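You operate a simulated robot arm through the tools that you are given. There is no shell and no other tool. Be economical: measure what you need, move in short steps, check, and stop when the job is done.

Carry out the task below with a simulated two-armed robot. There is one attempt and no reset: what you move stays moved.

TASK
Take the silver seat post, change hands, seat it in the white tube and close the collar lever.

Only the result counts: the job must be done as asked and must still hold three seconds after the hand-in. Knocking over, shifting, dropping, spilling or breaking anything else fails it.

THE ROBOT
Two 7-joint arms with two-finger parallel grippers on one trunk, on a base that drives. Base frame: it is fixed to the floor where the robot stands at the start and does not move with it; the origin is under the middle of the robot, x ahead of it, y to its left, z up; the surface under the hand at the start is at about z = 883. Units: mm, degrees, N and s.
The left shoulder is at the start at [70, 133, 1201], the right one opposite. With the tool pointing down near the work surface each hand reaches from about 100 to 640 mm from the robot's upright axis, wherever it stands, measured 20 degrees to its own side. Places, roughly: bore of the white seat tube [300, -200, 900]; dark collar lever [200, 0, 900]; silver nest lever [200, 300, 900]; white seat tube [300, -100, 900]. Payload 1.57 kg a hand.
Tool frame (each hand has its own): the origin (TCP) lies between the finger pads and is the grasp point; the fingertips stand 30 mm ahead of it; z points along the fingers, y is the line along which they close. The gripper opens to 80 mm. The fingers are 17 mm wide and 12 mm thick; the gripper's body (40 by 82 mm) begins 80 mm behind the TCP.
Orientation is told as [roll, pitch, yaw] about the base's x, y, z axes, in that order, counted from this pose: with the fingers straight down and closing along the base's y, the tool's x points along the base's -x, its y along +y and its z along -z.

THE INTERFACE
- The arms move only by the tool jog_arm. It takes "left_motion", "right_motion" or both (then of equal length, played together; a hand with none holds still); each is text: rows parted by semicolons, each of 7 numbers parted by spaces: the shift along the base's x, y, z in mm, then the turn, a rotation vector about the base's x, y, z in degrees, then the gripper command, from -1 (fully open) to 1 (shut), values between in proportion. In form: x y z rx ry rz claw; .... A call has 1 to 12 rows; each row is the pose to reach, as a shift and turn from the pose commanded when the call began. A row lasts 0.2 s, in which the tool goes at most 50 mm and 8.6 degrees; a call with a longer step from one row to the next is refused whole, and so is a gripper value outside its range. Where a pose cannot be reached the arm comes as near as it can. A force on the tool above 80 N (or 10 N above the force at the start of the call, whichever is more), or a blocked arm, ends the call early, and 0.2 s more pass. The fingers move at their own pace (about 153 mm/s each) and stop on an object; they squeeze with about 40 N. The grip force told is the motor's: it shows also when the fingers shut on nothing. Time passes only in rows, and 0.2 s behind the last, so rows that repeat a pose let the fingers close. The reply holds the time, the measured pose of the TCP, the force on the tool along the base axes, the opening and the grip force, in the units named above and with some noise, with the torque about the TCP (base axes, N m) and any sound that the robot's microphone picked up.
- Cameras (640 x 400 px; columns grow to the right, rows downward): "scene" is now at [127.3, -8.2, 1425.2]; the picture's right is [-0.12, -0.99, -0.00], its down [-0.65, 0.08, -0.76] and it looks along [0.75, -0.09, -0.65] (base axes); focal length 214 px, centre (320, 200). "left" rides on the left gripper at [72, 7, -122] in its tool frame; the picture's right is [-0.09, 1.00, 0.00], its down [-0.84, -0.08, -0.54] and it looks along [-0.54, -0.05, 0.84] (tool axes); focal length 238 px, centre (320, 200). "right" rides on the right gripper at [72, -7, -122] in its tool frame; the picture's right is [0.09, 1.00, 0.00], its down [-0.84, 0.08, -0.54] and it looks along [-0.54, 0.05, 0.84] (tool axes); focal length 238 px, centre (320, 200).
- capture(camera): a new picture of that camera. The clock stands still meanwhile.
- move_column(by): slides the trunk up (or, below 0, down) by that many mm; the arms and the scene camera ride with it, the base frame stays. It gives what a move gives, with no picture.
- steer(legs): drives the robot by 1 to 6 legs, each [ahead, left, turn to the left] in mm, mm and degrees, along the robot's own axes; the way and the turn of a leg run together, so that a leg with both is an arc; at most 1500 mm and 180 degrees a leg. The arms and the cameras ride along, it lands a little off, and it stops where it bumps. It gives what a move gives.
- head_to(pan, tilt): turns the head with the scene camera to pan (to the left, within 86 degrees either way) and tilt (down, from -29 to 69), counted from straight ahead of the robot. It gives what a move gives.
- locate(camera, pixels): for up to 12 pixels [column, row] of the newest picture of that camera ("zoom" is the newest enlarged one), the place [x, y, z] in the base frame of the surface seen there, good to about 3 mm, but the place of the scene camera against the robot may be out by one fixed shift of up to 12 mm in any direction. The clock stands still meanwhile.
- close_up(camera, box): a new picture of the part [left, top, right, bottom] of that camera's present view, enlarged. The clock stands still meanwhile.
- finish_job(): hands the job in; it is judged then, once.

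Work in short steps. Measure before you move; look again where a grasp or a placing could have gone wrong, and mend it. You have 80 turns and 58 pictures in all, those below and enlarged ones among them. Open the grippers and draw the arms clear of the work before you hand the job in, unless the task says otherwise; then end with one line.

The tools are called after "Call:" as a command line: name --argument value ..., lists and objects as JSON in quotes. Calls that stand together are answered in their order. jog_arm: Moves the arms, as the interface text tells. Its arguments: {"type":"object","properties":{"left_motion":{"type":"string"},"right_motion":{"type":"string"}},"required":[]} The other tools are called the same way: move_column (by) slides the trunk up or down; steer (legs) drives the base; head_to (pan, tilt) turns the head that bears the scene camera; capture (camera) takes a picture; locate (camera, pixels) gives the place of the surface under pixels of a picture; close_up (camera, box) takes an enlarged picture of a part of a camera's view; finish_job () hands the job in.

At the start:

```text
time_s: 0.0
left_ee_pos: [390.1, 19.8, 1287.0]
left_tcp_rot: [-0.1, 0.0, 0.1]
left_wrist_force: [0.6, -0.2, 0.4]
left_ft_torque: [-0.01, -0.01, 0.02]
left_gripper_width: 79.8
left_gripper_force: 0.1
right_ee_pos: [433.8, -321.6, 1211.0]
right_tcp_rot: [-0.1, 0.0, 0.0]
right_wrist_force: [-0.1, 0.8, -1.0]
right_ft_torque: [-0.01, 0.0, 0.0]
right_gripper_width: 79.9
right_gripper_force: 0.1
trunk travel left (down, up): [-775.0, 165.0]
robot x, y, heading: [0.4, -2.3, -0.2]
head pan, tilt: [-6.7, 40.7]
```

scene: 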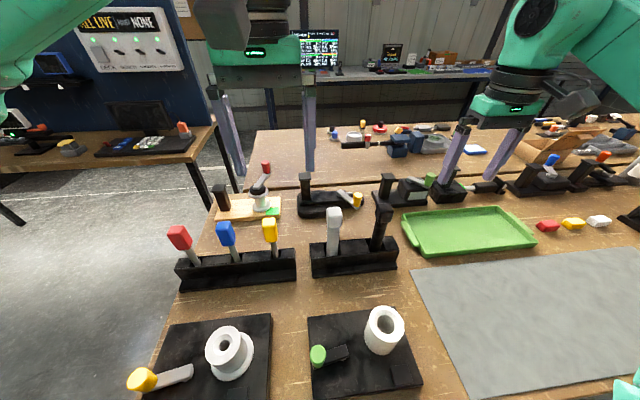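
right: 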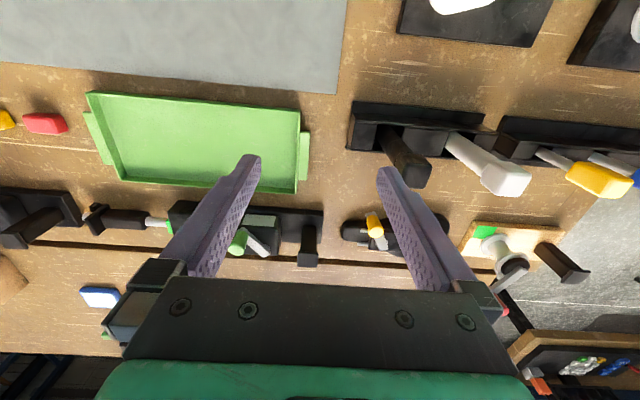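
left: 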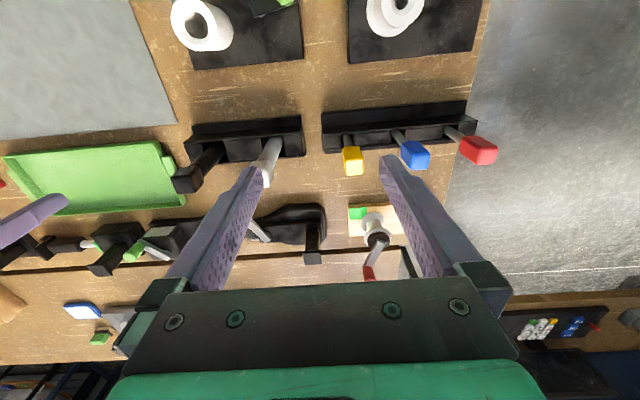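

The scene shows a white tube near (383,330) with a dark lever, and a rack with silver and dark items near (333,230). I enlarge both regions.

Call:
close_up --camera "scene" --box '[120, 290, 440, 400]'

Call:
close_up --camera "scene" --box '[150, 150, 410, 300]'

```text
2.00 times, centred on (280, 345) of scene
```

zoom: 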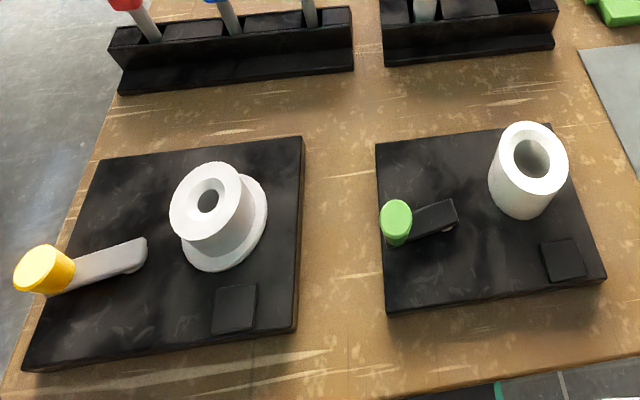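

```text
2.46 times, centred on (280, 225) of scene
```

zoom: 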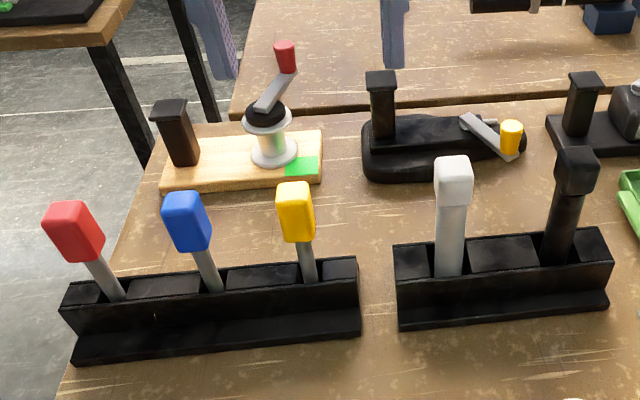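

I measure the points of both fixtures and the rack; the last enlarged picture is the rack one, and scene pixels serve for the fixture.

Call:
locate --camera "zoom" --pixels '[[453, 168], [453, 200], [450, 225], [448, 270], [578, 165], [565, 240], [410, 250], [500, 245], [590, 240], [400, 310], [605, 300], [280, 195]]'

Call:
locate --camera "scene" --pixels '[[318, 352], [341, 352], [344, 360], [384, 307], [402, 322], [374, 323], [390, 335], [385, 322], [401, 374], [310, 318], [421, 384], [314, 397]]'

```text
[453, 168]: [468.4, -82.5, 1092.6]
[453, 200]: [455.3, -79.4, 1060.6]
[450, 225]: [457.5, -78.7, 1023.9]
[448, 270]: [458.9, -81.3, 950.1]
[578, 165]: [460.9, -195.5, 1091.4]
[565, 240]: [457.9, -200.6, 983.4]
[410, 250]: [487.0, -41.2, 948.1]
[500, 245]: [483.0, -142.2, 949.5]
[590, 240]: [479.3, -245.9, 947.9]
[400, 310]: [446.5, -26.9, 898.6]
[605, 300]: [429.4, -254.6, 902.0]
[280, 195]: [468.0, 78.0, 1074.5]
```

```text
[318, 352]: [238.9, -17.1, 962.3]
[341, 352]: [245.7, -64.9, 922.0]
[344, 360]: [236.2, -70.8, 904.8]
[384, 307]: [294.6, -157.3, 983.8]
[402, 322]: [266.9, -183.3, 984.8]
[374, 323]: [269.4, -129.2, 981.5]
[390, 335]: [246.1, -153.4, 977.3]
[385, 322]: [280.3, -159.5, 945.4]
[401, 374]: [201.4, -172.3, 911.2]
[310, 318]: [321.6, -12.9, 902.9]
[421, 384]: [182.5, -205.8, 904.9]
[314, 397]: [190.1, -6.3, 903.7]
```

The silver post stands in the rack at about (468,-82) with its head top at z 1093. The tube is near (270,-157), top z 983. The scene camera may be shifted, so I cross-check the same points with the left wrist camera.

Call:
close_up --camera "left" --box '[150, 0, 330, 200]'

```text
2.00 times, centred on (240, 100) of left
```

zoom: 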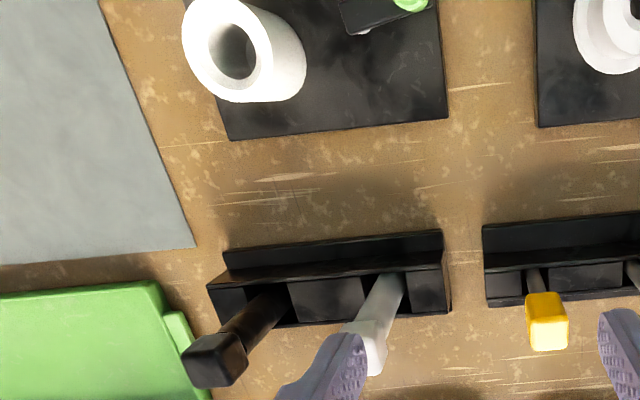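

I locate rack, shaft and tube rim points in this enlarged left view.

Call:
locate --camera "zoom" --pixels '[[376, 365], [372, 335], [385, 295], [395, 280], [200, 75], [190, 30], [255, 40], [240, 92], [220, 8], [240, 65], [428, 245], [215, 370]]'

```text
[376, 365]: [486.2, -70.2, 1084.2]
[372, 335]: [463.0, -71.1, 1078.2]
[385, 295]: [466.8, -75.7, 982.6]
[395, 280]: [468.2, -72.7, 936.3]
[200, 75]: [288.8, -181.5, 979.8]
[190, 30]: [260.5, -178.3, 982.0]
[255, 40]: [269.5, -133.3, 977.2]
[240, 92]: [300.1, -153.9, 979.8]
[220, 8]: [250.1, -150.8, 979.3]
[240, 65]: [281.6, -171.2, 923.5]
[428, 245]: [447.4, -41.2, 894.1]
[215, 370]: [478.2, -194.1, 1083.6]
```

Left and scene agree within ~5 mm. I pitch the left hand 60° forward and bring it back of the post, short of it, at z≈1065.

Call:
jog_arm --left_motion "-5 -14 -32 0 -8.5 0 -1; -10 -28 -64 0 -17 0 -1; -15 -42 -96 0 -25.5 0 -1; -20 -56 -128 0 -34 0 -1; -25 -70 -160 0 -42.5 0 -1; -30 -84 -192 0 -51 0 -1; -35 -97 -222 0 -59.5 0 -1; -35 -97 -222 0 -60 0 -1"

Call:
capture --camera "left"

Call:
capture --camera "scene"

```text
time_s: 1.8
left_ee_pos: [358.3, -73.6, 1067.6]
left_tcp_rot: [-0.7, -60.3, 1.2]
left_wrist_force: [0.0, -0.7, 0.1]
left_ft_torque: [-0.02, 0.0, -0.02]
left_gripper_width: 79.9
left_gripper_force: 0.1
right_ee_pos: [433.2, -320.6, 1211.6]
right_tcp_rot: [0.0, 0.0, 0.0]
right_wrist_force: [-0.4, 0.3, 0.6]
right_ft_torque: [-0.04, -0.02, -0.01]
right_gripper_width: 79.9
right_gripper_force: 0.0
trunk travel left (down, up): [-775.0, 165.0]
robot x, y, heading: [-1.1, 2.0, -0.0]
head pan, tilt: [-6.7, 40.7]
```

```text
51 pictures are left
```

left: 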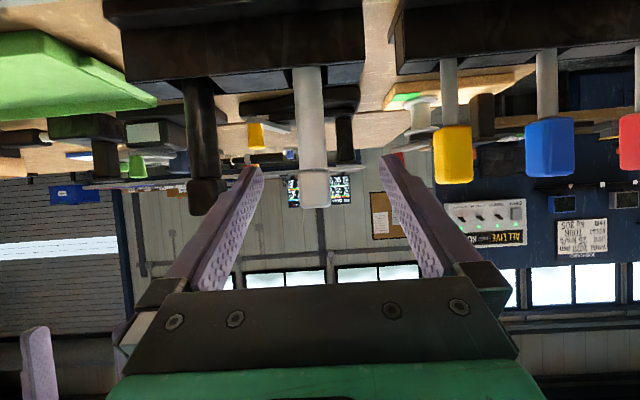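

```text
50 pictures are left
```

scene: 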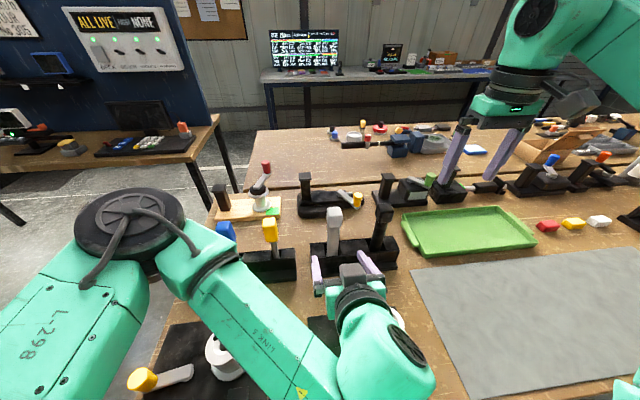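

The post is at column ~313 in the left view, roughly centred between the fingers. I measure its shaft and head.

Call:
locate --camera "left" --pixels '[[300, 90], [311, 90], [322, 90], [302, 150], [313, 150], [325, 150], [302, 190], [316, 190], [328, 190], [315, 175], [316, 204], [308, 68]]'

```text
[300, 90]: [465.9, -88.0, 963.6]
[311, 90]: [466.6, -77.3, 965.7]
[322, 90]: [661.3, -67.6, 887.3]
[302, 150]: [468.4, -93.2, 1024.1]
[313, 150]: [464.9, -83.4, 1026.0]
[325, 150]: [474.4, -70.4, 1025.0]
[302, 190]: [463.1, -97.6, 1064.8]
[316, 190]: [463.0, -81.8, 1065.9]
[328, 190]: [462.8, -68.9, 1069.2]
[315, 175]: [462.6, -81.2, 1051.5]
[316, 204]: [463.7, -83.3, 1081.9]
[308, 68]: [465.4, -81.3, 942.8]
```

Shaft centre is about (477,-81,·), head 1048–1090. I move along the tool axis (+118,-7.5,-64) to grip the shaft at z≈1003, then close.

Call:
jog_arm --left_motion "30 -7.5 -16 0 0 0 -1; 60 -7.5 -32 0 0 0 -1; 90 -7.5 -48 0 0 0 -1; 118 -7.5 -64 0 0 0 -1; 118 -7.5 -64 0 0 0 -1"

Call:
capture --camera "left"

```text
time_s: 3.0
left_ee_pos: [473.1, -83.2, 1003.5]
left_tcp_rot: [-0.1, -60.1, 0.1]
left_wrist_force: [-0.1, 0.3, -0.5]
left_ft_torque: [0.0, 0.0, 0.04]
left_gripper_width: 80.1
left_gripper_force: 0.0
right_ee_pos: [432.2, -321.8, 1212.0]
right_tcp_rot: [0.0, 0.0, 0.1]
right_wrist_force: [0.0, 0.8, -0.3]
right_ft_torque: [-0.02, 0.02, 0.04]
right_gripper_width: 80.2
right_gripper_force: 0.0
trunk travel left (down, up): [-775.0, 165.0]
robot x, y, heading: [-0.3, -0.8, -0.2]
head pan, tilt: [-6.7, 40.7]
```

```text
49 pictures are left
```

left: 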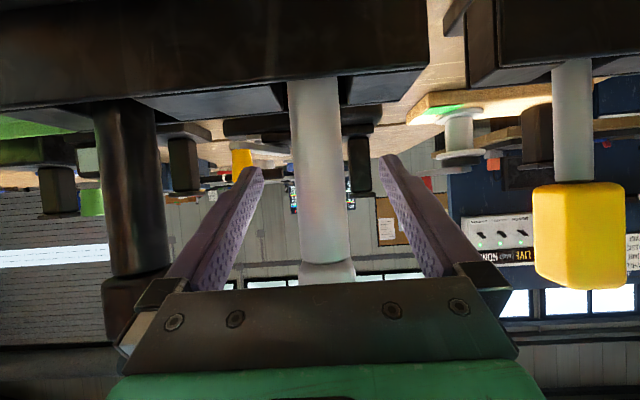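

The shaft lies centred (col ~320 at the grasp row 192). I close the left gripper.

Call:
jog_arm --left_motion "2 0 0 0 0 0 0; 2 0 0 0 0 0 1; 2 0 0 0 0 0 1; 2 0 0 0 0 0 1"

```text
time_s: 4.0
left_ee_pos: [473.5, -83.7, 1004.1]
left_tcp_rot: [-0.1, -60.1, 0.1]
left_wrist_force: [0.4, 0.8, 0.0]
left_ft_torque: [-0.31, 0.05, -0.07]
left_gripper_width: 29.8
left_gripper_force: 39.5
right_ee_pos: [432.9, -320.8, 1211.2]
right_tcp_rot: [-0.1, -0.1, 0.0]
right_wrist_force: [-0.5, 0.2, 0.4]
right_ft_torque: [-0.03, 0.04, 0.01]
right_gripper_width: 79.6
right_gripper_force: 0.0
trunk travel left (down, up): [-775.0, 165.0]
robot x, y, heading: [1.5, -2.9, 0.0]
head pan, tilt: [-6.7, 40.7]
```

Gripped at 29.8 mm. I lift straight up by 150 mm.

Call:
jog_arm --left_motion "2 0 10 0 0 0 1; 2 0 25 0 0 0 1; 2 0 45 0 0 0 1; 2 0 65 0 0 0 1; 2 0 85 0 0 0 1; 2 0 105 0 0 0 1; 2 0 130 0 0 0 1; 2 0 150 0 0 0 1; 2 0 150 0 0 0 1"

Call:
capture --camera "scene"

Call:
capture --camera "left"

```text
time_s: 6.0
left_ee_pos: [476.6, -85.5, 1150.1]
left_tcp_rot: [-0.2, -59.9, 0.0]
left_wrist_force: [0.5, -0.2, -1.9]
left_ft_torque: [0.45, 0.06, 0.1]
left_gripper_width: 29.5
left_gripper_force: 39.1
right_ee_pos: [434.3, -321.6, 1210.9]
right_tcp_rot: [0.1, 0.1, 0.1]
right_wrist_force: [-0.3, -0.1, -0.2]
right_ft_torque: [-0.02, -0.02, -0.01]
right_gripper_width: 80.0
right_gripper_force: 0.0
trunk travel left (down, up): [-775.0, 165.0]
robot x, y, heading: [3.2, -1.6, 0.1]
head pan, tilt: [-6.7, 40.7]
```

```text
48 pictures are left
```

scene: 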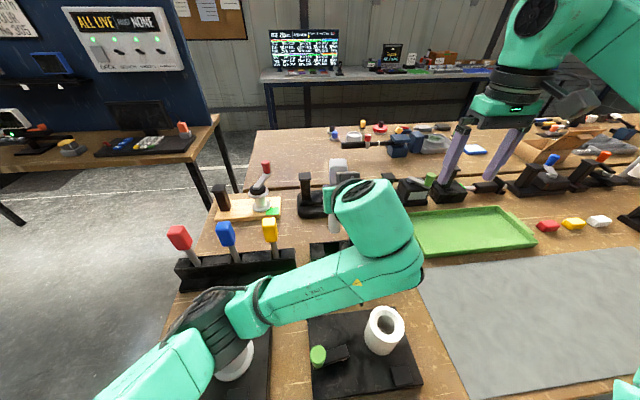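

```text
47 pictures are left
```

left: 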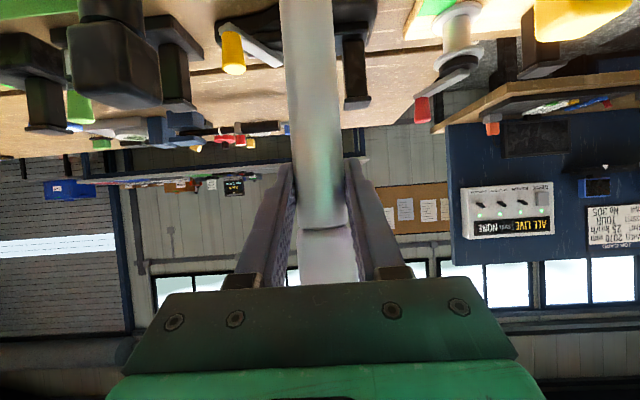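

The post hangs vertically from the left hand, its head about 44–86 mm above the left TCP. I bring the right hand vertically above the head (TCP at z≈1330).

Call:
jog_arm --right_motion "0 0 40 0 0 0 -1; 0 20 80 0 0 0 -1; 5 50 110 0 0 0 -1; 12 85 120 0 0 0 -1; 20 125 120 0 0 0 -1; 30 165 120 0 0 0 -1; 40 205 120 0 0 0 -1; 44 238 120 0 0 0 -1; 44 238 120 0 0 0 -1"

Call:
capture --camera "right"

Call:
capture --camera "scene"

```text
time_s: 8.0
left_ee_pos: [477.0, -86.6, 1150.4]
left_tcp_rot: [0.0, -60.0, -0.1]
left_wrist_force: [0.2, -0.8, -2.9]
left_ft_torque: [-0.02, -0.01, 0.02]
left_gripper_width: 29.3
left_gripper_force: 39.4
right_ee_pos: [465.1, -84.7, 1321.5]
right_tcp_rot: [0.1, 0.0, 0.0]
right_wrist_force: [-1.0, 0.0, -0.2]
right_ft_torque: [0.01, 0.05, 0.0]
right_gripper_width: 80.2
right_gripper_force: 0.1
right hand out of reach, approached as far as the arm can: row 1, 2, 3, 4, 7, 8, 9
trunk travel left (down, up): [-775.0, 165.0]
robot x, y, heading: [-0.3, -0.3, 0.0]
head pan, tilt: [-6.7, 40.7]
```

```text
46 pictures are left
```

right: 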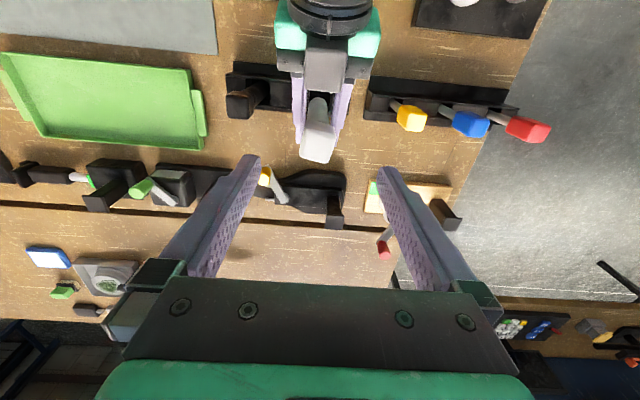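

```text
45 pictures are left
```

scene: 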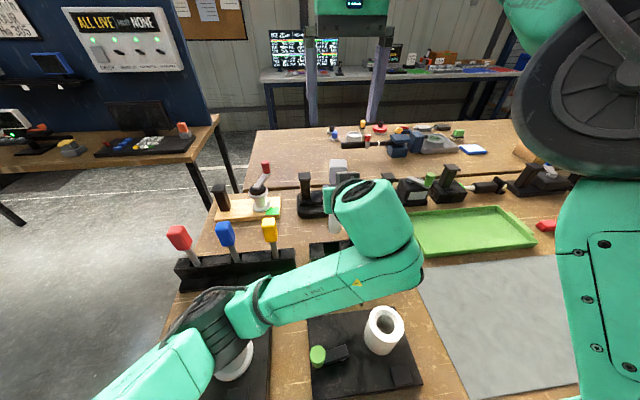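

The right hand is near its upper reach. I measure the head in the right view (around (318,140)) before choosing the handover place.

Call:
locate --camera "right" --pixels '[[318, 135], [317, 158], [303, 152], [333, 155], [307, 130], [331, 130], [318, 148]]'

```text
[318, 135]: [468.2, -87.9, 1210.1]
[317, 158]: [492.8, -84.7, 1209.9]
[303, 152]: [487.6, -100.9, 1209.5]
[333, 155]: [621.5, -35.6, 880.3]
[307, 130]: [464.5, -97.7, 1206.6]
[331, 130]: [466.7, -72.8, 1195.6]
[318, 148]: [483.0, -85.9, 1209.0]
```

The head top is now about 60 mm above the left TCP (it slid ~20 mm on extraction). I bring the left hand back 50 mm in x, and the right hand to follow and lower to just above the head.

Call:
jog_arm --left_motion "-10 0 0 0 0 0 1; -20 0 0 0 0 0 1; -30 0 0 0 0 0 1; -40 0 0 0 0 0 1; -50 0 0 0 0 0 1; -50 0 0 0 0 0 1" --right_motion "-20 0 -10 0 0 0 -1; -38 0 -20 0 0 0 -1; -48 0 -30 0 0 0 -1; -48 0 -40 0 0 0 -1; -48 0 -50 0 0 0 -1; -48 0 -50 0 0 0 -1"

Call:
capture --camera "right"

```text
time_s: 9.4
left_ee_pos: [430.1, -78.6, 1152.8]
left_tcp_rot: [0.9, -60.7, -0.2]
left_wrist_force: [-0.6, 0.1, -2.4]
left_ft_torque: [0.01, -0.01, -0.01]
left_gripper_width: 29.6
left_gripper_force: 39.5
right_ee_pos: [420.5, -85.0, 1271.2]
right_tcp_rot: [0.0, 0.0, 0.0]
right_wrist_force: [-0.3, -0.3, 0.6]
right_ft_torque: [-0.01, 0.0, 0.0]
right_gripper_width: 79.8
right_gripper_force: 0.1
trunk travel left (down, up): [-775.0, 165.0]
robot x, y, heading: [-2.0, 1.2, -0.0]
head pan, tilt: [-6.7, 40.7]
```

```text
44 pictures are left
```

right: 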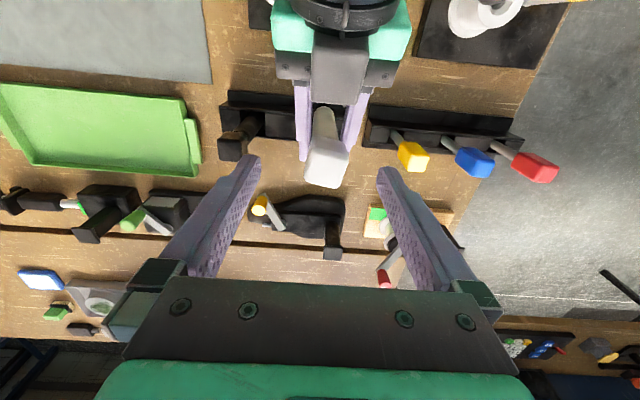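

I measure the head's top face corners (around (325,170)) in the right view.

Call:
close_up --camera "right" --box '[260, 90, 400, 200]'

Call:
locate --camera "right" --pixels '[[310, 152], [344, 157], [337, 184], [307, 179], [325, 168]]'

```text
3.64 times, centred on (330, 145) of right
```

zoom: 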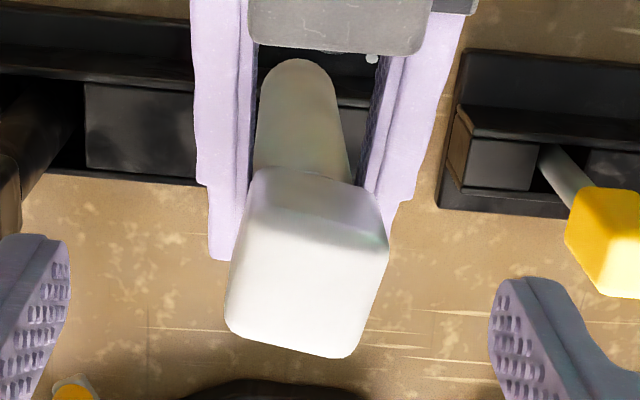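

```text
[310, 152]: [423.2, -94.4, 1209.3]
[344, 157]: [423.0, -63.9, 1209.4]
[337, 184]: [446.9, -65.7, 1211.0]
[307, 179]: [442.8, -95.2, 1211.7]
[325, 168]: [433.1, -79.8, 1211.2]
```

Head centre (433.5,-80), top z≈1210, yawed about -4°. I lower the right hand onto it (+13,+5,-67) with a -4° yaw and then look.

Call:
jog_arm --right_motion "13 5 -10 0 0 -4 -1; 13 5 -30 0 0 -4 -1; 13 5 -50 0 0 -4 -1; 13 5 -60 0 0 -4 -1; 13 5 -66 0 0 -4 -1; 13 5 -66 0 0 -4 -1"

Call:
capture --camera "right"

Call:
capture --camera "left"

```text
time_s: 10.8
left_ee_pos: [429.9, -79.2, 1147.5]
left_tcp_rot: [1.5, -60.4, -0.8]
left_wrist_force: [0.7, 0.4, -2.3]
left_ft_torque: [0.03, 0.02, 0.0]
left_gripper_width: 29.3
left_gripper_force: 38.9
right_ee_pos: [433.6, -80.0, 1205.5]
right_tcp_rot: [0.0, -0.1, -3.9]
right_wrist_force: [0.1, 0.8, -0.2]
right_ft_torque: [0.0, 0.0, 0.01]
right_gripper_width: 80.2
right_gripper_force: 0.1
trunk travel left (down, up): [-775.0, 165.0]
robot x, y, heading: [-2.6, -1.9, 0.0]
head pan, tilt: [-6.7, 40.7]
```

```text
42 pictures are left
```

right: 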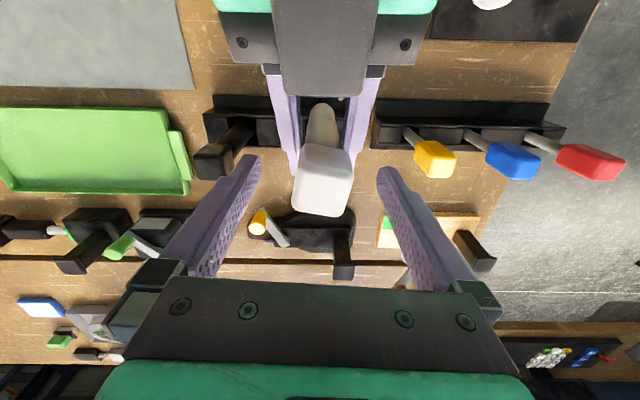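

```text
41 pictures are left
```

left: 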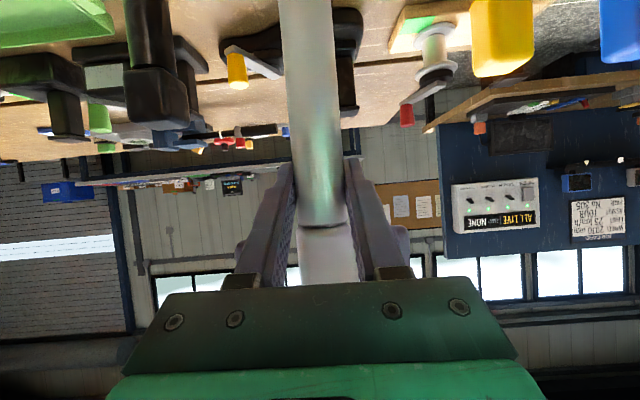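

The head lies centred between the right fingers (321,190). I close the right gripper while the left holds.

Call:
jog_arm --right_motion "0 0 0 0 0 0 0; 0 0 0 0 0 0 1; 0 0 0 0 0 0 1; 0 0 0 0 0 0 1"

Call:
capture --camera "right"

```text
time_s: 11.8
left_ee_pos: [430.0, -80.2, 1148.8]
left_tcp_rot: [1.6, -60.5, -0.8]
left_wrist_force: [-2.7, -15.0, 5.0]
left_ft_torque: [0.02, -0.13, 0.48]
left_gripper_width: 29.5
left_gripper_force: 39.3
right_ee_pos: [435.4, -79.6, 1205.8]
right_tcp_rot: [0.1, 0.0, -4.0]
right_wrist_force: [1.9, 13.9, -4.9]
right_ft_torque: [0.84, 0.03, -0.54]
right_gripper_width: 35.7
right_gripper_force: 39.5
trunk travel left (down, up): [-775.0, 165.0]
robot x, y, heading: [3.2, -0.1, -0.0]
head pan, tilt: [-6.7, 40.7]
```

```text
40 pictures are left
```

right: 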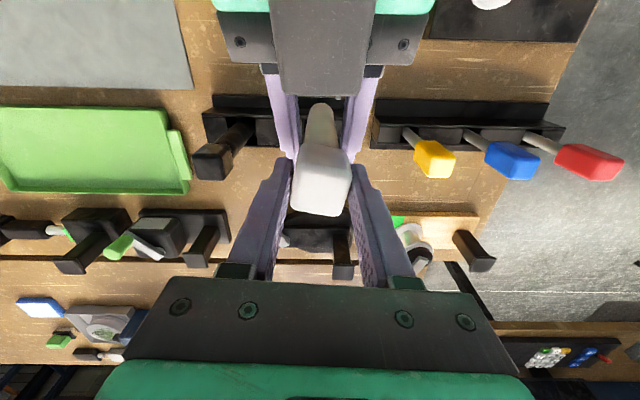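

Both hands hold (right 35.7 mm). I open the left gripper and draw it back along its axis.

Call:
jog_arm --left_motion "0 0 0 0 0 0 0.6; 0 0 0 0 0 0 0; 0 0 0 0 0 0 -1; 0 0 0 0 0 0 -1; -20 0 11 0 0 0 -1; -45 0 26 0 0 0 -1; -75 0 40 0 0 0 -1; -105 0 50 0 0 0 -1; -105 30 50 0 0 0 -1; -105 70 50 0 0 0 -1; -105 110 50 0 0 0 -1; -105 150 50 0 0 0 -1" --right_motion "0 0 0 0 0 0 1; 0 0 0 0 0 0 1; 0 0 0 0 0 0 1; 0 0 0 0 0 0 1; 0 0 0 0 0 0 1; 0 0 0 0 0 0 1; 0 0 0 0 0 0 1; 0 0 0 0 0 0 1; 0 0 0 0 0 0 1; 0 0 0 0 0 0 1; 0 0 0 0 0 0 1; 0 0 0 0 0 0 1"

Call:
capture --camera "right"

Call:
capture --camera "scene"

```text
time_s: 13.2
left_ee_pos: [423.4, -47.5, 1171.1]
left_tcp_rot: [17.4, -66.9, -11.8]
left_wrist_force: [-2.1, -8.3, -0.3]
left_ft_torque: [-0.06, 0.0, -0.11]
left_gripper_width: 80.5
left_gripper_force: 0.0
left hand out of reach, approached as far as the arm can: row 6, 7
right_ee_pos: [429.7, -71.1, 1208.9]
right_tcp_rot: [1.2, 0.1, -3.0]
right_wrist_force: [0.7, 8.8, -2.1]
right_ft_torque: [0.43, -0.06, -0.03]
right_gripper_width: 33.7
right_gripper_force: 40.0
trunk travel left (down, up): [-775.0, 165.0]
robot x, y, heading: [-0.9, 4.4, -0.0]
head pan, tilt: [-6.7, 40.7]
stopped in row 7 (left hand): the arm was blocked; the commanded pose is now the measured one
```

```text
39 pictures are left
```

right: 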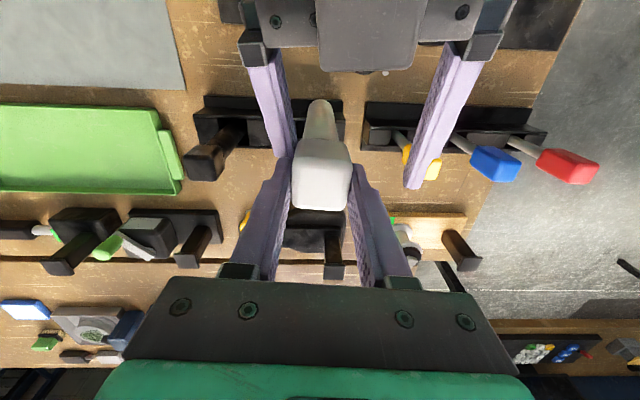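

```text
38 pictures are left
```

scene: 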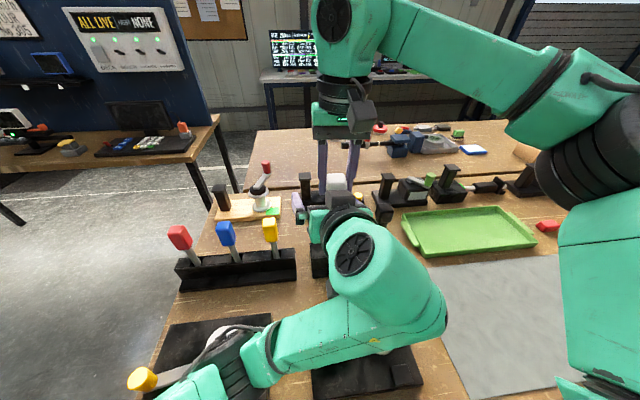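

The left hand jammed near its reach limit; its -y finger presses on the post side (left y −47, post y ≈ −75). I recentre and straighten it, and withdraw down-and-back towards the earlier reachable pose instead.

Call:
jog_arm --left_motion "0 -12 -4 -2 2.5 -1.2 -1; 0 -22 -12 -4.5 5 -2.8 -1; 0 -30 -24 -6.8 7 -4.2 -1; -8 -31 -40 -6.8 7 -4.2 -1; -20 -31 -56 -6.8 7 -4.2 -1; -34 -31 -72 -6.8 7 -4.2 -1; -50 -31 -90 -6.8 7 -4.2 -1; -70 -31 -104 -6.8 7 -4.2 -1; -70 -31 -104 -6.8 7 -4.2 -1"

Call:
capture --camera "right"

Call:
capture --camera "left"

```text
time_s: 14.2
left_ee_pos: [443.8, -46.2, 1163.7]
left_tcp_rot: [15.8, -69.0, -10.4]
left_wrist_force: [-1.7, -2.6, -0.5]
left_ft_torque: [0.05, -0.04, -0.02]
left_gripper_width: 80.2
left_gripper_force: 0.1
right_ee_pos: [428.3, -72.8, 1210.7]
right_tcp_rot: [1.1, 0.3, -3.2]
right_wrist_force: [0.7, 2.5, -2.5]
right_ft_torque: [0.08, -0.08, 0.0]
right_gripper_width: 33.7
right_gripper_force: 40.3
trunk travel left (down, up): [-775.0, 165.0]
robot x, y, heading: [-2.1, 0.3, 0.0]
head pan, tilt: [-6.7, 40.7]
stopped in row 5 (left hand): the arm was blocked; the commanded pose is now the measured one
```

```text
37 pictures are left
```

right: 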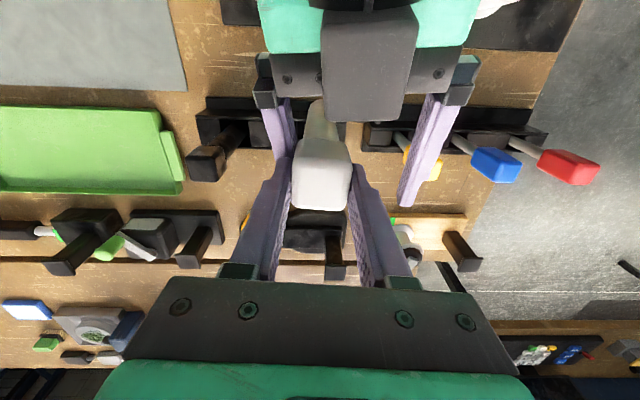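

```text
36 pictures are left
```

left: 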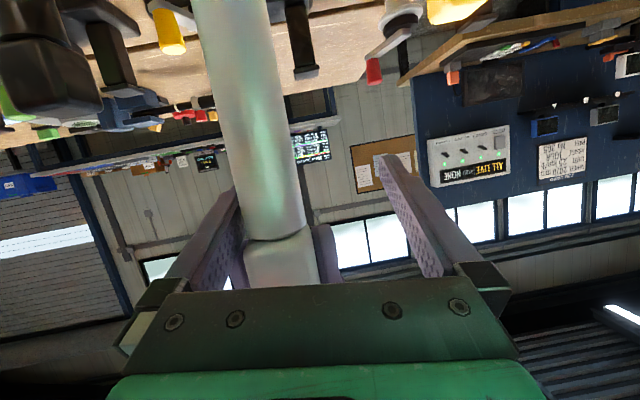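

The left −y finger seems tucked beside the right −y finger, so sideways motion is blocked. I move the left hand purely downward first.

Call:
jog_arm --left_motion "0 0 -8 0 0 0 -1; 0 0 -18 0 0 0 -1; 0 0 -30 0 0 0 -1; 0 0 -42 0 0 0 -1"

Call:
capture --camera "scene"

```text
time_s: 15.2
left_ee_pos: [446.0, -45.9, 1128.2]
left_tcp_rot: [18.2, -70.4, -12.1]
left_wrist_force: [12.1, -4.8, -2.1]
left_ft_torque: [-0.13, -0.02, 0.11]
left_gripper_width: 80.1
left_gripper_force: 0.1
right_ee_pos: [425.2, -76.1, 1208.0]
right_tcp_rot: [1.3, 0.3, -2.9]
right_wrist_force: [1.3, 13.3, -2.3]
right_ft_torque: [0.56, 0.84, -0.11]
right_gripper_width: 34.2
right_gripper_force: 39.8
trunk travel left (down, up): [-775.0, 165.0]
robot x, y, heading: [2.4, -2.1, 0.2]
head pan, tilt: [-6.7, 40.7]
```

```text
35 pictures are left
```

scene: 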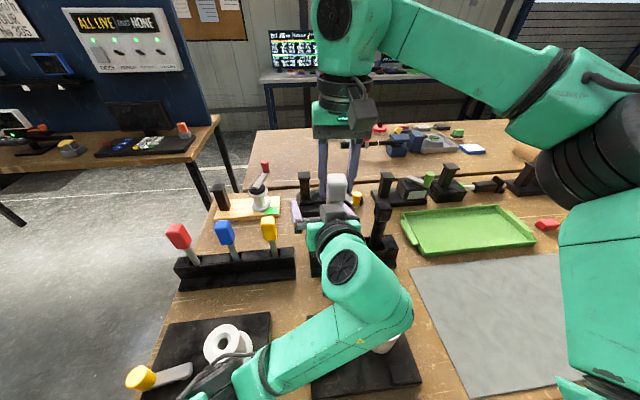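

Now below the right fingertips (z 1128 vs ~1178). I recentre −y and straighten gently.

Call:
jog_arm --left_motion "0 -8 -3 0 0 0 -1; 0 -16 -6 -2 2 -1 -1; 0 -24 -9 -4 5 -2.5 -1; 0 -28 -12 -6 8 -4 -1; 0 -30 -16 -6.8 10 -4.2 -1; 0 -30 -16 -6.8 10 -4.2 -1"

Call:
capture --camera "left"

```text
time_s: 16.2
left_ee_pos: [466.2, -36.6, 1106.1]
left_tcp_rot: [21.3, -66.2, -15.2]
left_wrist_force: [-5.2, -8.0, 0.9]
left_ft_torque: [-0.19, -0.17, 0.14]
left_gripper_width: 79.9
left_gripper_force: 0.0
right_ee_pos: [429.5, -72.1, 1211.1]
right_tcp_rot: [1.5, -0.1, -3.1]
right_wrist_force: [5.0, 8.4, -3.0]
right_ft_torque: [1.0, -0.4, -0.04]
right_gripper_width: 35.2
right_gripper_force: 40.1
trunk travel left (down, up): [-775.0, 165.0]
robot x, y, heading: [2.5, 1.8, 0.2]
head pan, tilt: [-6.7, 40.7]
stopped in row 4 (left hand): the arm was blocked; the commanded pose is now the measured one
```

```text
34 pictures are left
```

left: 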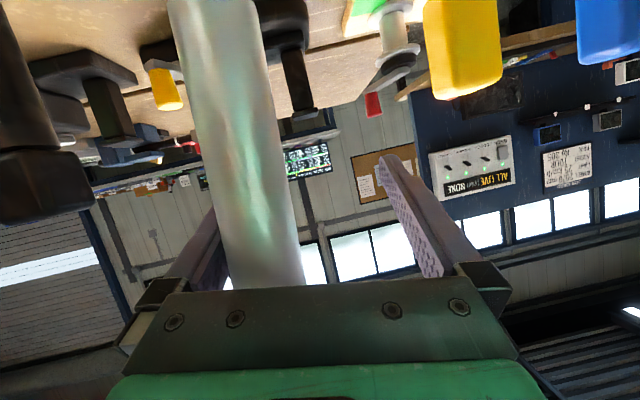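

The left arm drifts against the command, so some other link is likely blocked. I turn the head down-left to see the elbow.

Call:
head_to --pan 20 --tilt 65

Call:
capture --camera "scene"

```text
time_s: 17.1
left_ee_pos: [467.9, -35.4, 1106.6]
left_tcp_rot: [21.0, -66.1, -14.8]
left_wrist_force: [-8.0, -18.3, 4.8]
left_ft_torque: [-0.16, -0.42, 0.42]
left_gripper_width: 80.4
left_gripper_force: 0.1
right_ee_pos: [429.4, -72.4, 1210.0]
right_tcp_rot: [1.5, 0.0, -3.0]
right_wrist_force: [8.4, 17.4, -6.3]
right_ft_torque: [1.85, -0.37, -0.08]
right_gripper_width: 34.9
right_gripper_force: 40.0
trunk travel left (down, up): [-775.0, 165.0]
robot x, y, heading: [0.1, -0.4, -0.1]
head pan, tilt: [20.0, 65.0]
```

```text
33 pictures are left
```

scene: 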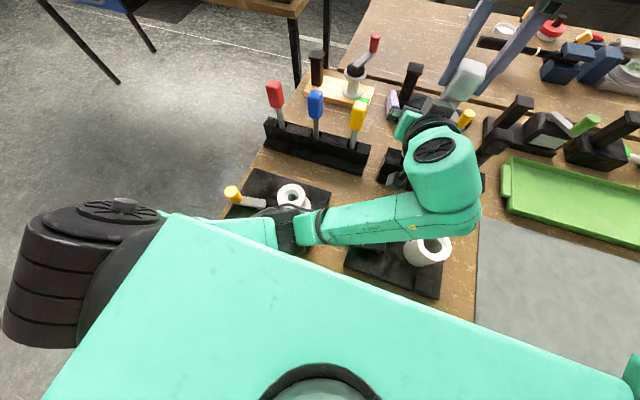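

I measure the height of the elbow joint and forearm relative to the flange and white tube.

Call:
locate --camera "scene" --pixels '[[292, 192], [285, 213], [290, 235], [320, 225], [380, 215], [440, 150], [440, 215], [425, 250], [250, 232], [232, 194], [470, 80], [435, 125]]'

Call:
close_up --camera "scene" --box '[210, 150, 490, 300]'

```text
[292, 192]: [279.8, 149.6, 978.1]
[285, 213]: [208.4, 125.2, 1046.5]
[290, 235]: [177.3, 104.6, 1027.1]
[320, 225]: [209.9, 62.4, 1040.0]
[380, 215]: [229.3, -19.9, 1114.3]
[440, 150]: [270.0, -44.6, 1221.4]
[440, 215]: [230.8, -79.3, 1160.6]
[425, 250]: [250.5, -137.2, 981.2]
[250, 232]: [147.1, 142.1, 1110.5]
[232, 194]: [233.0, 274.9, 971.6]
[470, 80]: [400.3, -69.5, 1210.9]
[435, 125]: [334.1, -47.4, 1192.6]
```

```text
2.29 times, centred on (350, 225) of scene
```

zoom: 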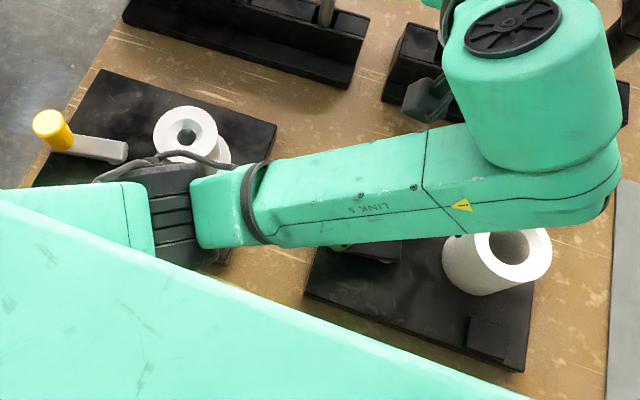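

The left elbow (top z≈1040 at (208,125)) sits right beside the flange tube (280,150,978) and is probably blocked by it. I raise the trunk 100 mm, taking both hands up together.

Call:
move_column --by 100

Call:
close_up --camera "scene" --box '[180, 60, 520, 300]'

```text
time_s: 18.5
left_ee_pos: [468.1, -34.9, 1207.5]
left_tcp_rot: [21.1, -66.1, -14.8]
left_wrist_force: [-5.0, -18.9, 5.9]
left_ft_torque: [-0.27, -0.27, 0.66]
left_gripper_width: 80.3
left_gripper_force: 0.0
right_ee_pos: [429.4, -72.2, 1310.8]
right_tcp_rot: [1.4, 0.0, -3.1]
right_wrist_force: [4.8, 20.3, -9.1]
right_ft_torque: [1.94, -0.14, -0.12]
right_gripper_width: 34.8
right_gripper_force: 40.0
trunk travel left (down, up): [-875.0, 65.0]
robot x, y, heading: [-0.0, 2.2, -0.1]
head pan, tilt: [20.0, 65.0]
```

```text
1.67 times, centred on (350, 180) of scene
```

zoom: 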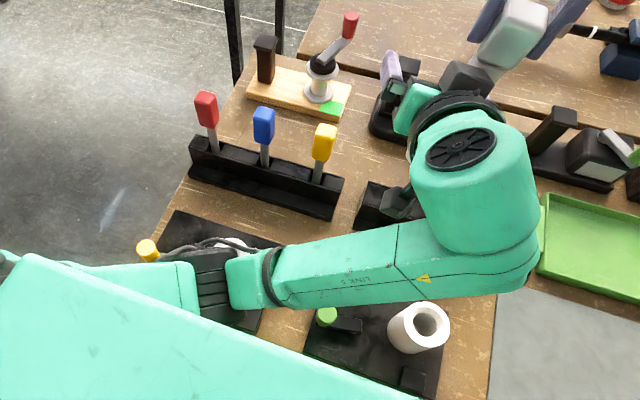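

I now try a small, pure −y relief of the left hand.

Call:
jog_arm --left_motion "0 -6 0 0 0 0 -1; 0 -12 0 0 0 0 -1; 0 -20 0 0 0 0 -1; 0 -20 0 0 0 0 -1"

```text
time_s: 19.5
left_ee_pos: [479.2, -31.1, 1197.6]
left_tcp_rot: [31.5, -65.8, -22.0]
left_wrist_force: [-19.8, 5.3, 15.8]
left_ft_torque: [-2.37, -0.94, -1.35]
left_gripper_width: 80.4
left_gripper_force: 0.0
right_ee_pos: [431.1, -73.3, 1309.5]
right_tcp_rot: [1.3, 0.2, -3.1]
right_wrist_force: [20.8, -5.1, -17.3]
right_ft_torque: [1.08, -0.6, 0.2]
right_gripper_width: 35.8
right_gripper_force: 40.2
trunk travel left (down, up): [-875.0, 65.0]
robot x, y, heading: [-3.3, -0.8, 0.2]
head pan, tilt: [20.0, 65.0]
```

The left arm is on a joint limit, so instead I free the post by moving the right hand forward out of the open left fingers, small steps first.

Call:
jog_arm --right_motion "8 0 0 0 0 0 1; 16 0 5 0 0 0 1; 24 0 10 0 0 0 1; 24 0 10 0 0 0 1"

Call:
capture --camera "left"

Call:
capture --camera "right"

```text
time_s: 20.5
left_ee_pos: [479.3, -31.9, 1196.3]
left_tcp_rot: [32.0, -65.5, -22.6]
left_wrist_force: [8.0, -11.6, -0.6]
left_ft_torque: [-0.08, -0.02, 0.62]
left_gripper_width: 79.8
left_gripper_force: 0.1
right_ee_pos: [452.4, -70.9, 1321.1]
right_tcp_rot: [1.4, 0.3, -3.0]
right_wrist_force: [-8.3, 12.2, -2.0]
right_ft_torque: [1.58, 1.05, 0.05]
right_gripper_width: 35.6
right_gripper_force: 40.4
trunk travel left (down, up): [-875.0, 65.0]
robot x, y, heading: [-3.4, -0.4, 0.1]
head pan, tilt: [20.0, 65.0]
```

```text
30 pictures are left
```

left: 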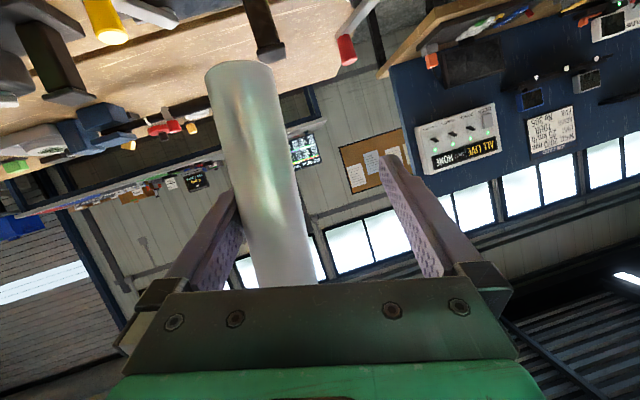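

```text
29 pictures are left
```

right: 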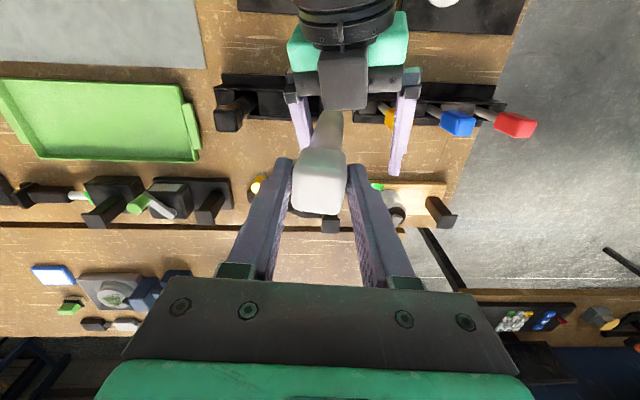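

The post's lower end shows at (240,65), about 65 mm below the left TCP. I shift the right hand +8 in y for relief and raise it.

Call:
jog_arm --right_motion "4 6 0 0 0 0 1; 6 10 10 0 0 0 1; 6 10 25 0 0 0 1; 6 10 40 0 0 0 1; 6 10 55 0 0 0 1; 6 10 70 0 0 0 1; 6 10 85 0 0 0 1; 6 10 92 0 0 0 1; 6 10 92 0 0 0 1"

Call:
capture --camera "left"

```text
time_s: 22.5
left_ee_pos: [478.0, -30.5, 1193.4]
left_tcp_rot: [31.9, -65.5, -22.6]
left_wrist_force: [0.3, -0.5, -0.6]
left_ft_torque: [-0.03, -0.01, -0.04]
left_gripper_width: 79.8
left_gripper_force: 0.0
right_ee_pos: [460.1, -62.9, 1413.0]
right_tcp_rot: [1.3, 0.1, -3.1]
right_wrist_force: [-0.2, 0.1, -2.7]
right_ft_torque: [-0.02, 0.02, 0.0]
right_gripper_width: 33.4
right_gripper_force: 40.3
trunk travel left (down, up): [-875.0, 65.0]
robot x, y, heading: [2.1, -0.2, 0.1]
head pan, tilt: [20.0, 65.0]
```

```text
28 pictures are left
```

left: 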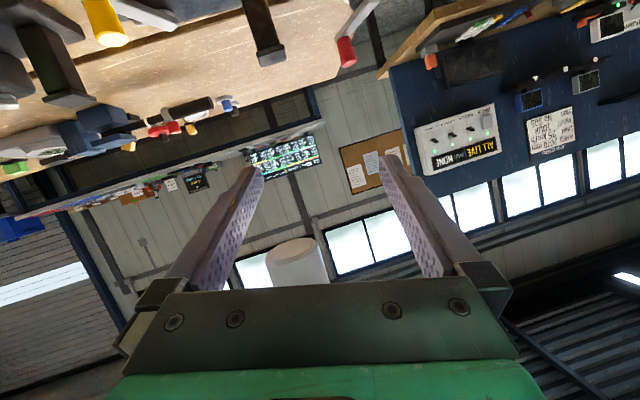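

The post is free and the right hand holds it alone (33.4 mm). I swing the left hand away to +y and slightly down.

Call:
jog_arm --left_motion "0 10 -10 0 0 0 -1; 0 30 -20 0 0 0 -1; 0 60 -20 0 0 0 -1; 0 90 -20 0 0 0 -1; 0 120 -20 0 0 0 -1; 0 150 -20 0 0 0 -1; 0 180 -20 0 0 0 -1; 0 180 -20 0 0 0 -1"

Call:
head_to --pan -7 --tilt 50

Call:
capture --camera "scene"

Call:
capture --camera "right"

```text
time_s: 24.3
left_ee_pos: [469.5, 126.8, 1182.3]
left_tcp_rot: [20.6, -66.0, -14.4]
left_wrist_force: [0.4, -0.1, -0.5]
left_ft_torque: [0.02, -0.02, 0.03]
left_gripper_width: 79.9
left_gripper_force: 0.1
right_ee_pos: [460.9, -62.6, 1413.9]
right_tcp_rot: [1.2, 0.1, -3.1]
right_wrist_force: [0.1, -0.3, -2.5]
right_ft_torque: [0.04, -0.01, 0.02]
right_gripper_width: 33.4
right_gripper_force: 40.4
trunk travel left (down, up): [-875.0, 65.0]
robot x, y, heading: [2.9, 0.8, 0.1]
head pan, tilt: [20.0, 65.0]
```

```text
time_s: 25.2
left_ee_pos: [467.9, 125.1, 1181.5]
left_tcp_rot: [20.5, -66.0, -14.3]
left_wrist_force: [-0.4, -0.2, 0.7]
left_ft_torque: [-0.01, -0.01, 0.02]
left_gripper_width: 80.1
left_gripper_force: 0.1
right_ee_pos: [461.1, -62.3, 1412.1]
right_tcp_rot: [1.3, 0.1, -3.1]
right_wrist_force: [0.3, -1.2, -3.0]
right_ft_torque: [0.02, 0.01, 0.0]
right_gripper_width: 33.2
right_gripper_force: 40.0
trunk travel left (down, up): [-875.0, 65.0]
robot x, y, heading: [-2.2, 0.1, 0.1]
head pan, tilt: [-7.0, 50.0]
```

```text
27 pictures are left
```

scene: 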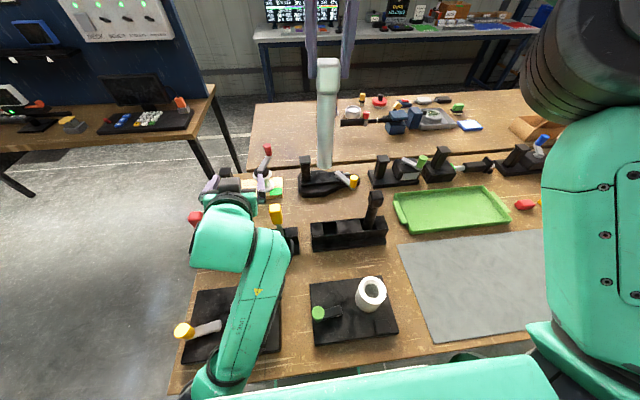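

```text
26 pictures are left
```

right: 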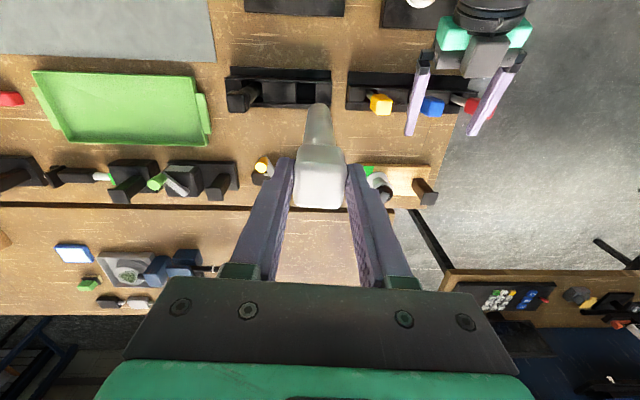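

All fixtures are undisturbed and the post hangs free. I turn the left hand back to vertical at about (400,180,1240), and measure the post in the scene view.

Call:
jog_arm --left_motion "-8 7 10 -1.2 8.2 0 -1; -16 14 20 -2.4 16.4 0 -1; -24 21 28 -3.7 24.6 0 -1; -32 28 36 -5 32.8 0 -1; -40 35 44 -6.2 41 0 -1; -48 42 50 -7.5 49.2 0 -1; -58 50 56 -8.7 57.4 0 -1; -68 55 60 -10 65.6 0 -1; -68 55 60 -10 66 0 -1"

Call:
close_up --camera "scene" --box '[270, 50, 390, 180]'

```text
time_s: 26.0
left_ee_pos: [452.0, 192.3, 1199.6]
left_tcp_rot: [22.0, -41.4, -9.1]
left_wrist_force: [-0.1, -0.2, 0.8]
left_ft_torque: [-0.04, -0.01, -0.01]
left_gripper_width: 79.9
left_gripper_force: 0.0
left hand out of reach, approached as far as the arm can: row 3, 4
right_ee_pos: [461.4, -61.3, 1411.0]
right_tcp_rot: [1.2, 0.3, -3.2]
right_wrist_force: [0.0, 0.3, -2.0]
right_ft_torque: [0.01, 0.03, -0.01]
right_gripper_width: 33.4
right_gripper_force: 40.2
trunk travel left (down, up): [-875.0, 65.0]
robot x, y, heading: [-0.1, -0.3, 0.2]
head pan, tilt: [-7.0, 50.0]
stopped in row 4 (left hand): the arm was blocked; the commanded pose is now the measured one
```

```text
3.08 times, centred on (330, 115) of scene
```

zoom: 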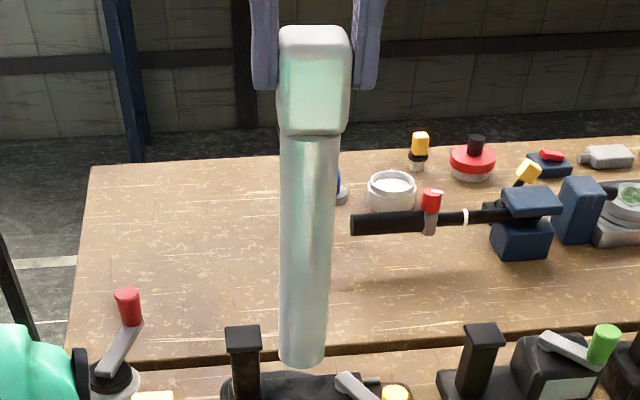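

The left arm stopped at (452,192,1200), clear of the work; I'll sort it later. I measure the post's lean in the enlarged view.

Call:
locate --camera "zoom" --pixels '[[310, 160], [308, 200], [306, 250], [304, 300], [302, 350], [313, 32], [313, 60], [312, 120], [284, 250], [327, 250], [302, 363]]'

Call:
locate --camera "scene" --pixels '[[371, 276], [354, 293], [387, 293], [372, 311], [370, 281], [358, 290], [381, 293], [371, 300], [318, 313], [336, 312]]'

```text
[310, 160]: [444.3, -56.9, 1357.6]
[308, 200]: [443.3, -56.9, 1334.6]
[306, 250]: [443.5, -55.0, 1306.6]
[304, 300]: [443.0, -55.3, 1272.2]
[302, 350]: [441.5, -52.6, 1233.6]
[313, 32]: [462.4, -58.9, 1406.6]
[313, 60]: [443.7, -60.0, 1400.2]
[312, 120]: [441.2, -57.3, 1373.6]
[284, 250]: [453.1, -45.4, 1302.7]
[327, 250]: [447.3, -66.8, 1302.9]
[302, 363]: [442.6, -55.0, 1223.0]
```

```text
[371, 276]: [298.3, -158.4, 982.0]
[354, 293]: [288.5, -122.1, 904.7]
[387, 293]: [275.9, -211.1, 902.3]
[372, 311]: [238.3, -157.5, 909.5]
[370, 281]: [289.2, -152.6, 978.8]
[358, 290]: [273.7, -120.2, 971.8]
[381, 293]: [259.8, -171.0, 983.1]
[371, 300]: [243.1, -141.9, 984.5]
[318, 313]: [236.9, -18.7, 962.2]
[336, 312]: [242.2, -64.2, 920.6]
```

The post leans ~1.5° (bottom toward +y), matching the right hand's roll reading. I move the right hand toward the tube, stopping 80 mm to its +y side to view the bore, levelling the roll and yaw.

Call:
jog_arm --right_motion "-30 0 0 0 0 1.5 1; -62 0 0 -0.7 0 3 1; -94 0 -10 -1.3 0 3 1; -126 0 -30 -1.3 0 3 1; -156 0 -60 -1.3 0 3 1; -186 0 -90 -1.3 0 3 1; -186 -5 -125 -1.3 0 3 1; -186 -10 -160 -1.3 0 3 1; -186 -10 -160 -1.3 0 3 1"

Call:
capture --camera "right"

Call:
capture --camera "scene"

```text
time_s: 28.0
left_ee_pos: [447.6, 191.7, 1200.9]
left_tcp_rot: [21.9, -41.4, -9.1]
left_wrist_force: [-0.3, 0.5, 0.0]
left_ft_torque: [0.01, -0.02, -0.01]
left_gripper_width: 80.1
left_gripper_force: 0.0
right_ee_pos: [275.1, -73.2, 1253.9]
right_tcp_rot: [0.0, 0.1, 0.0]
right_wrist_force: [0.2, -0.7, -2.7]
right_ft_torque: [0.0, -0.01, 0.01]
right_gripper_width: 33.3
right_gripper_force: 39.9
trunk travel left (down, up): [-875.0, 65.0]
robot x, y, heading: [-1.6, 0.2, 0.0]
head pan, tilt: [-7.0, 50.0]
```

```text
24 pictures are left
```

right: 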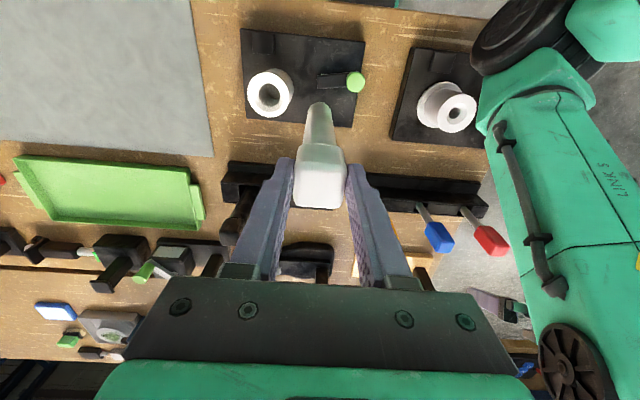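

```text
23 pictures are left
```

scene: 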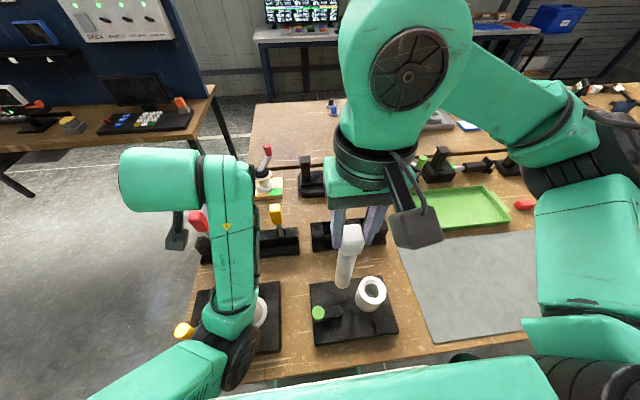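

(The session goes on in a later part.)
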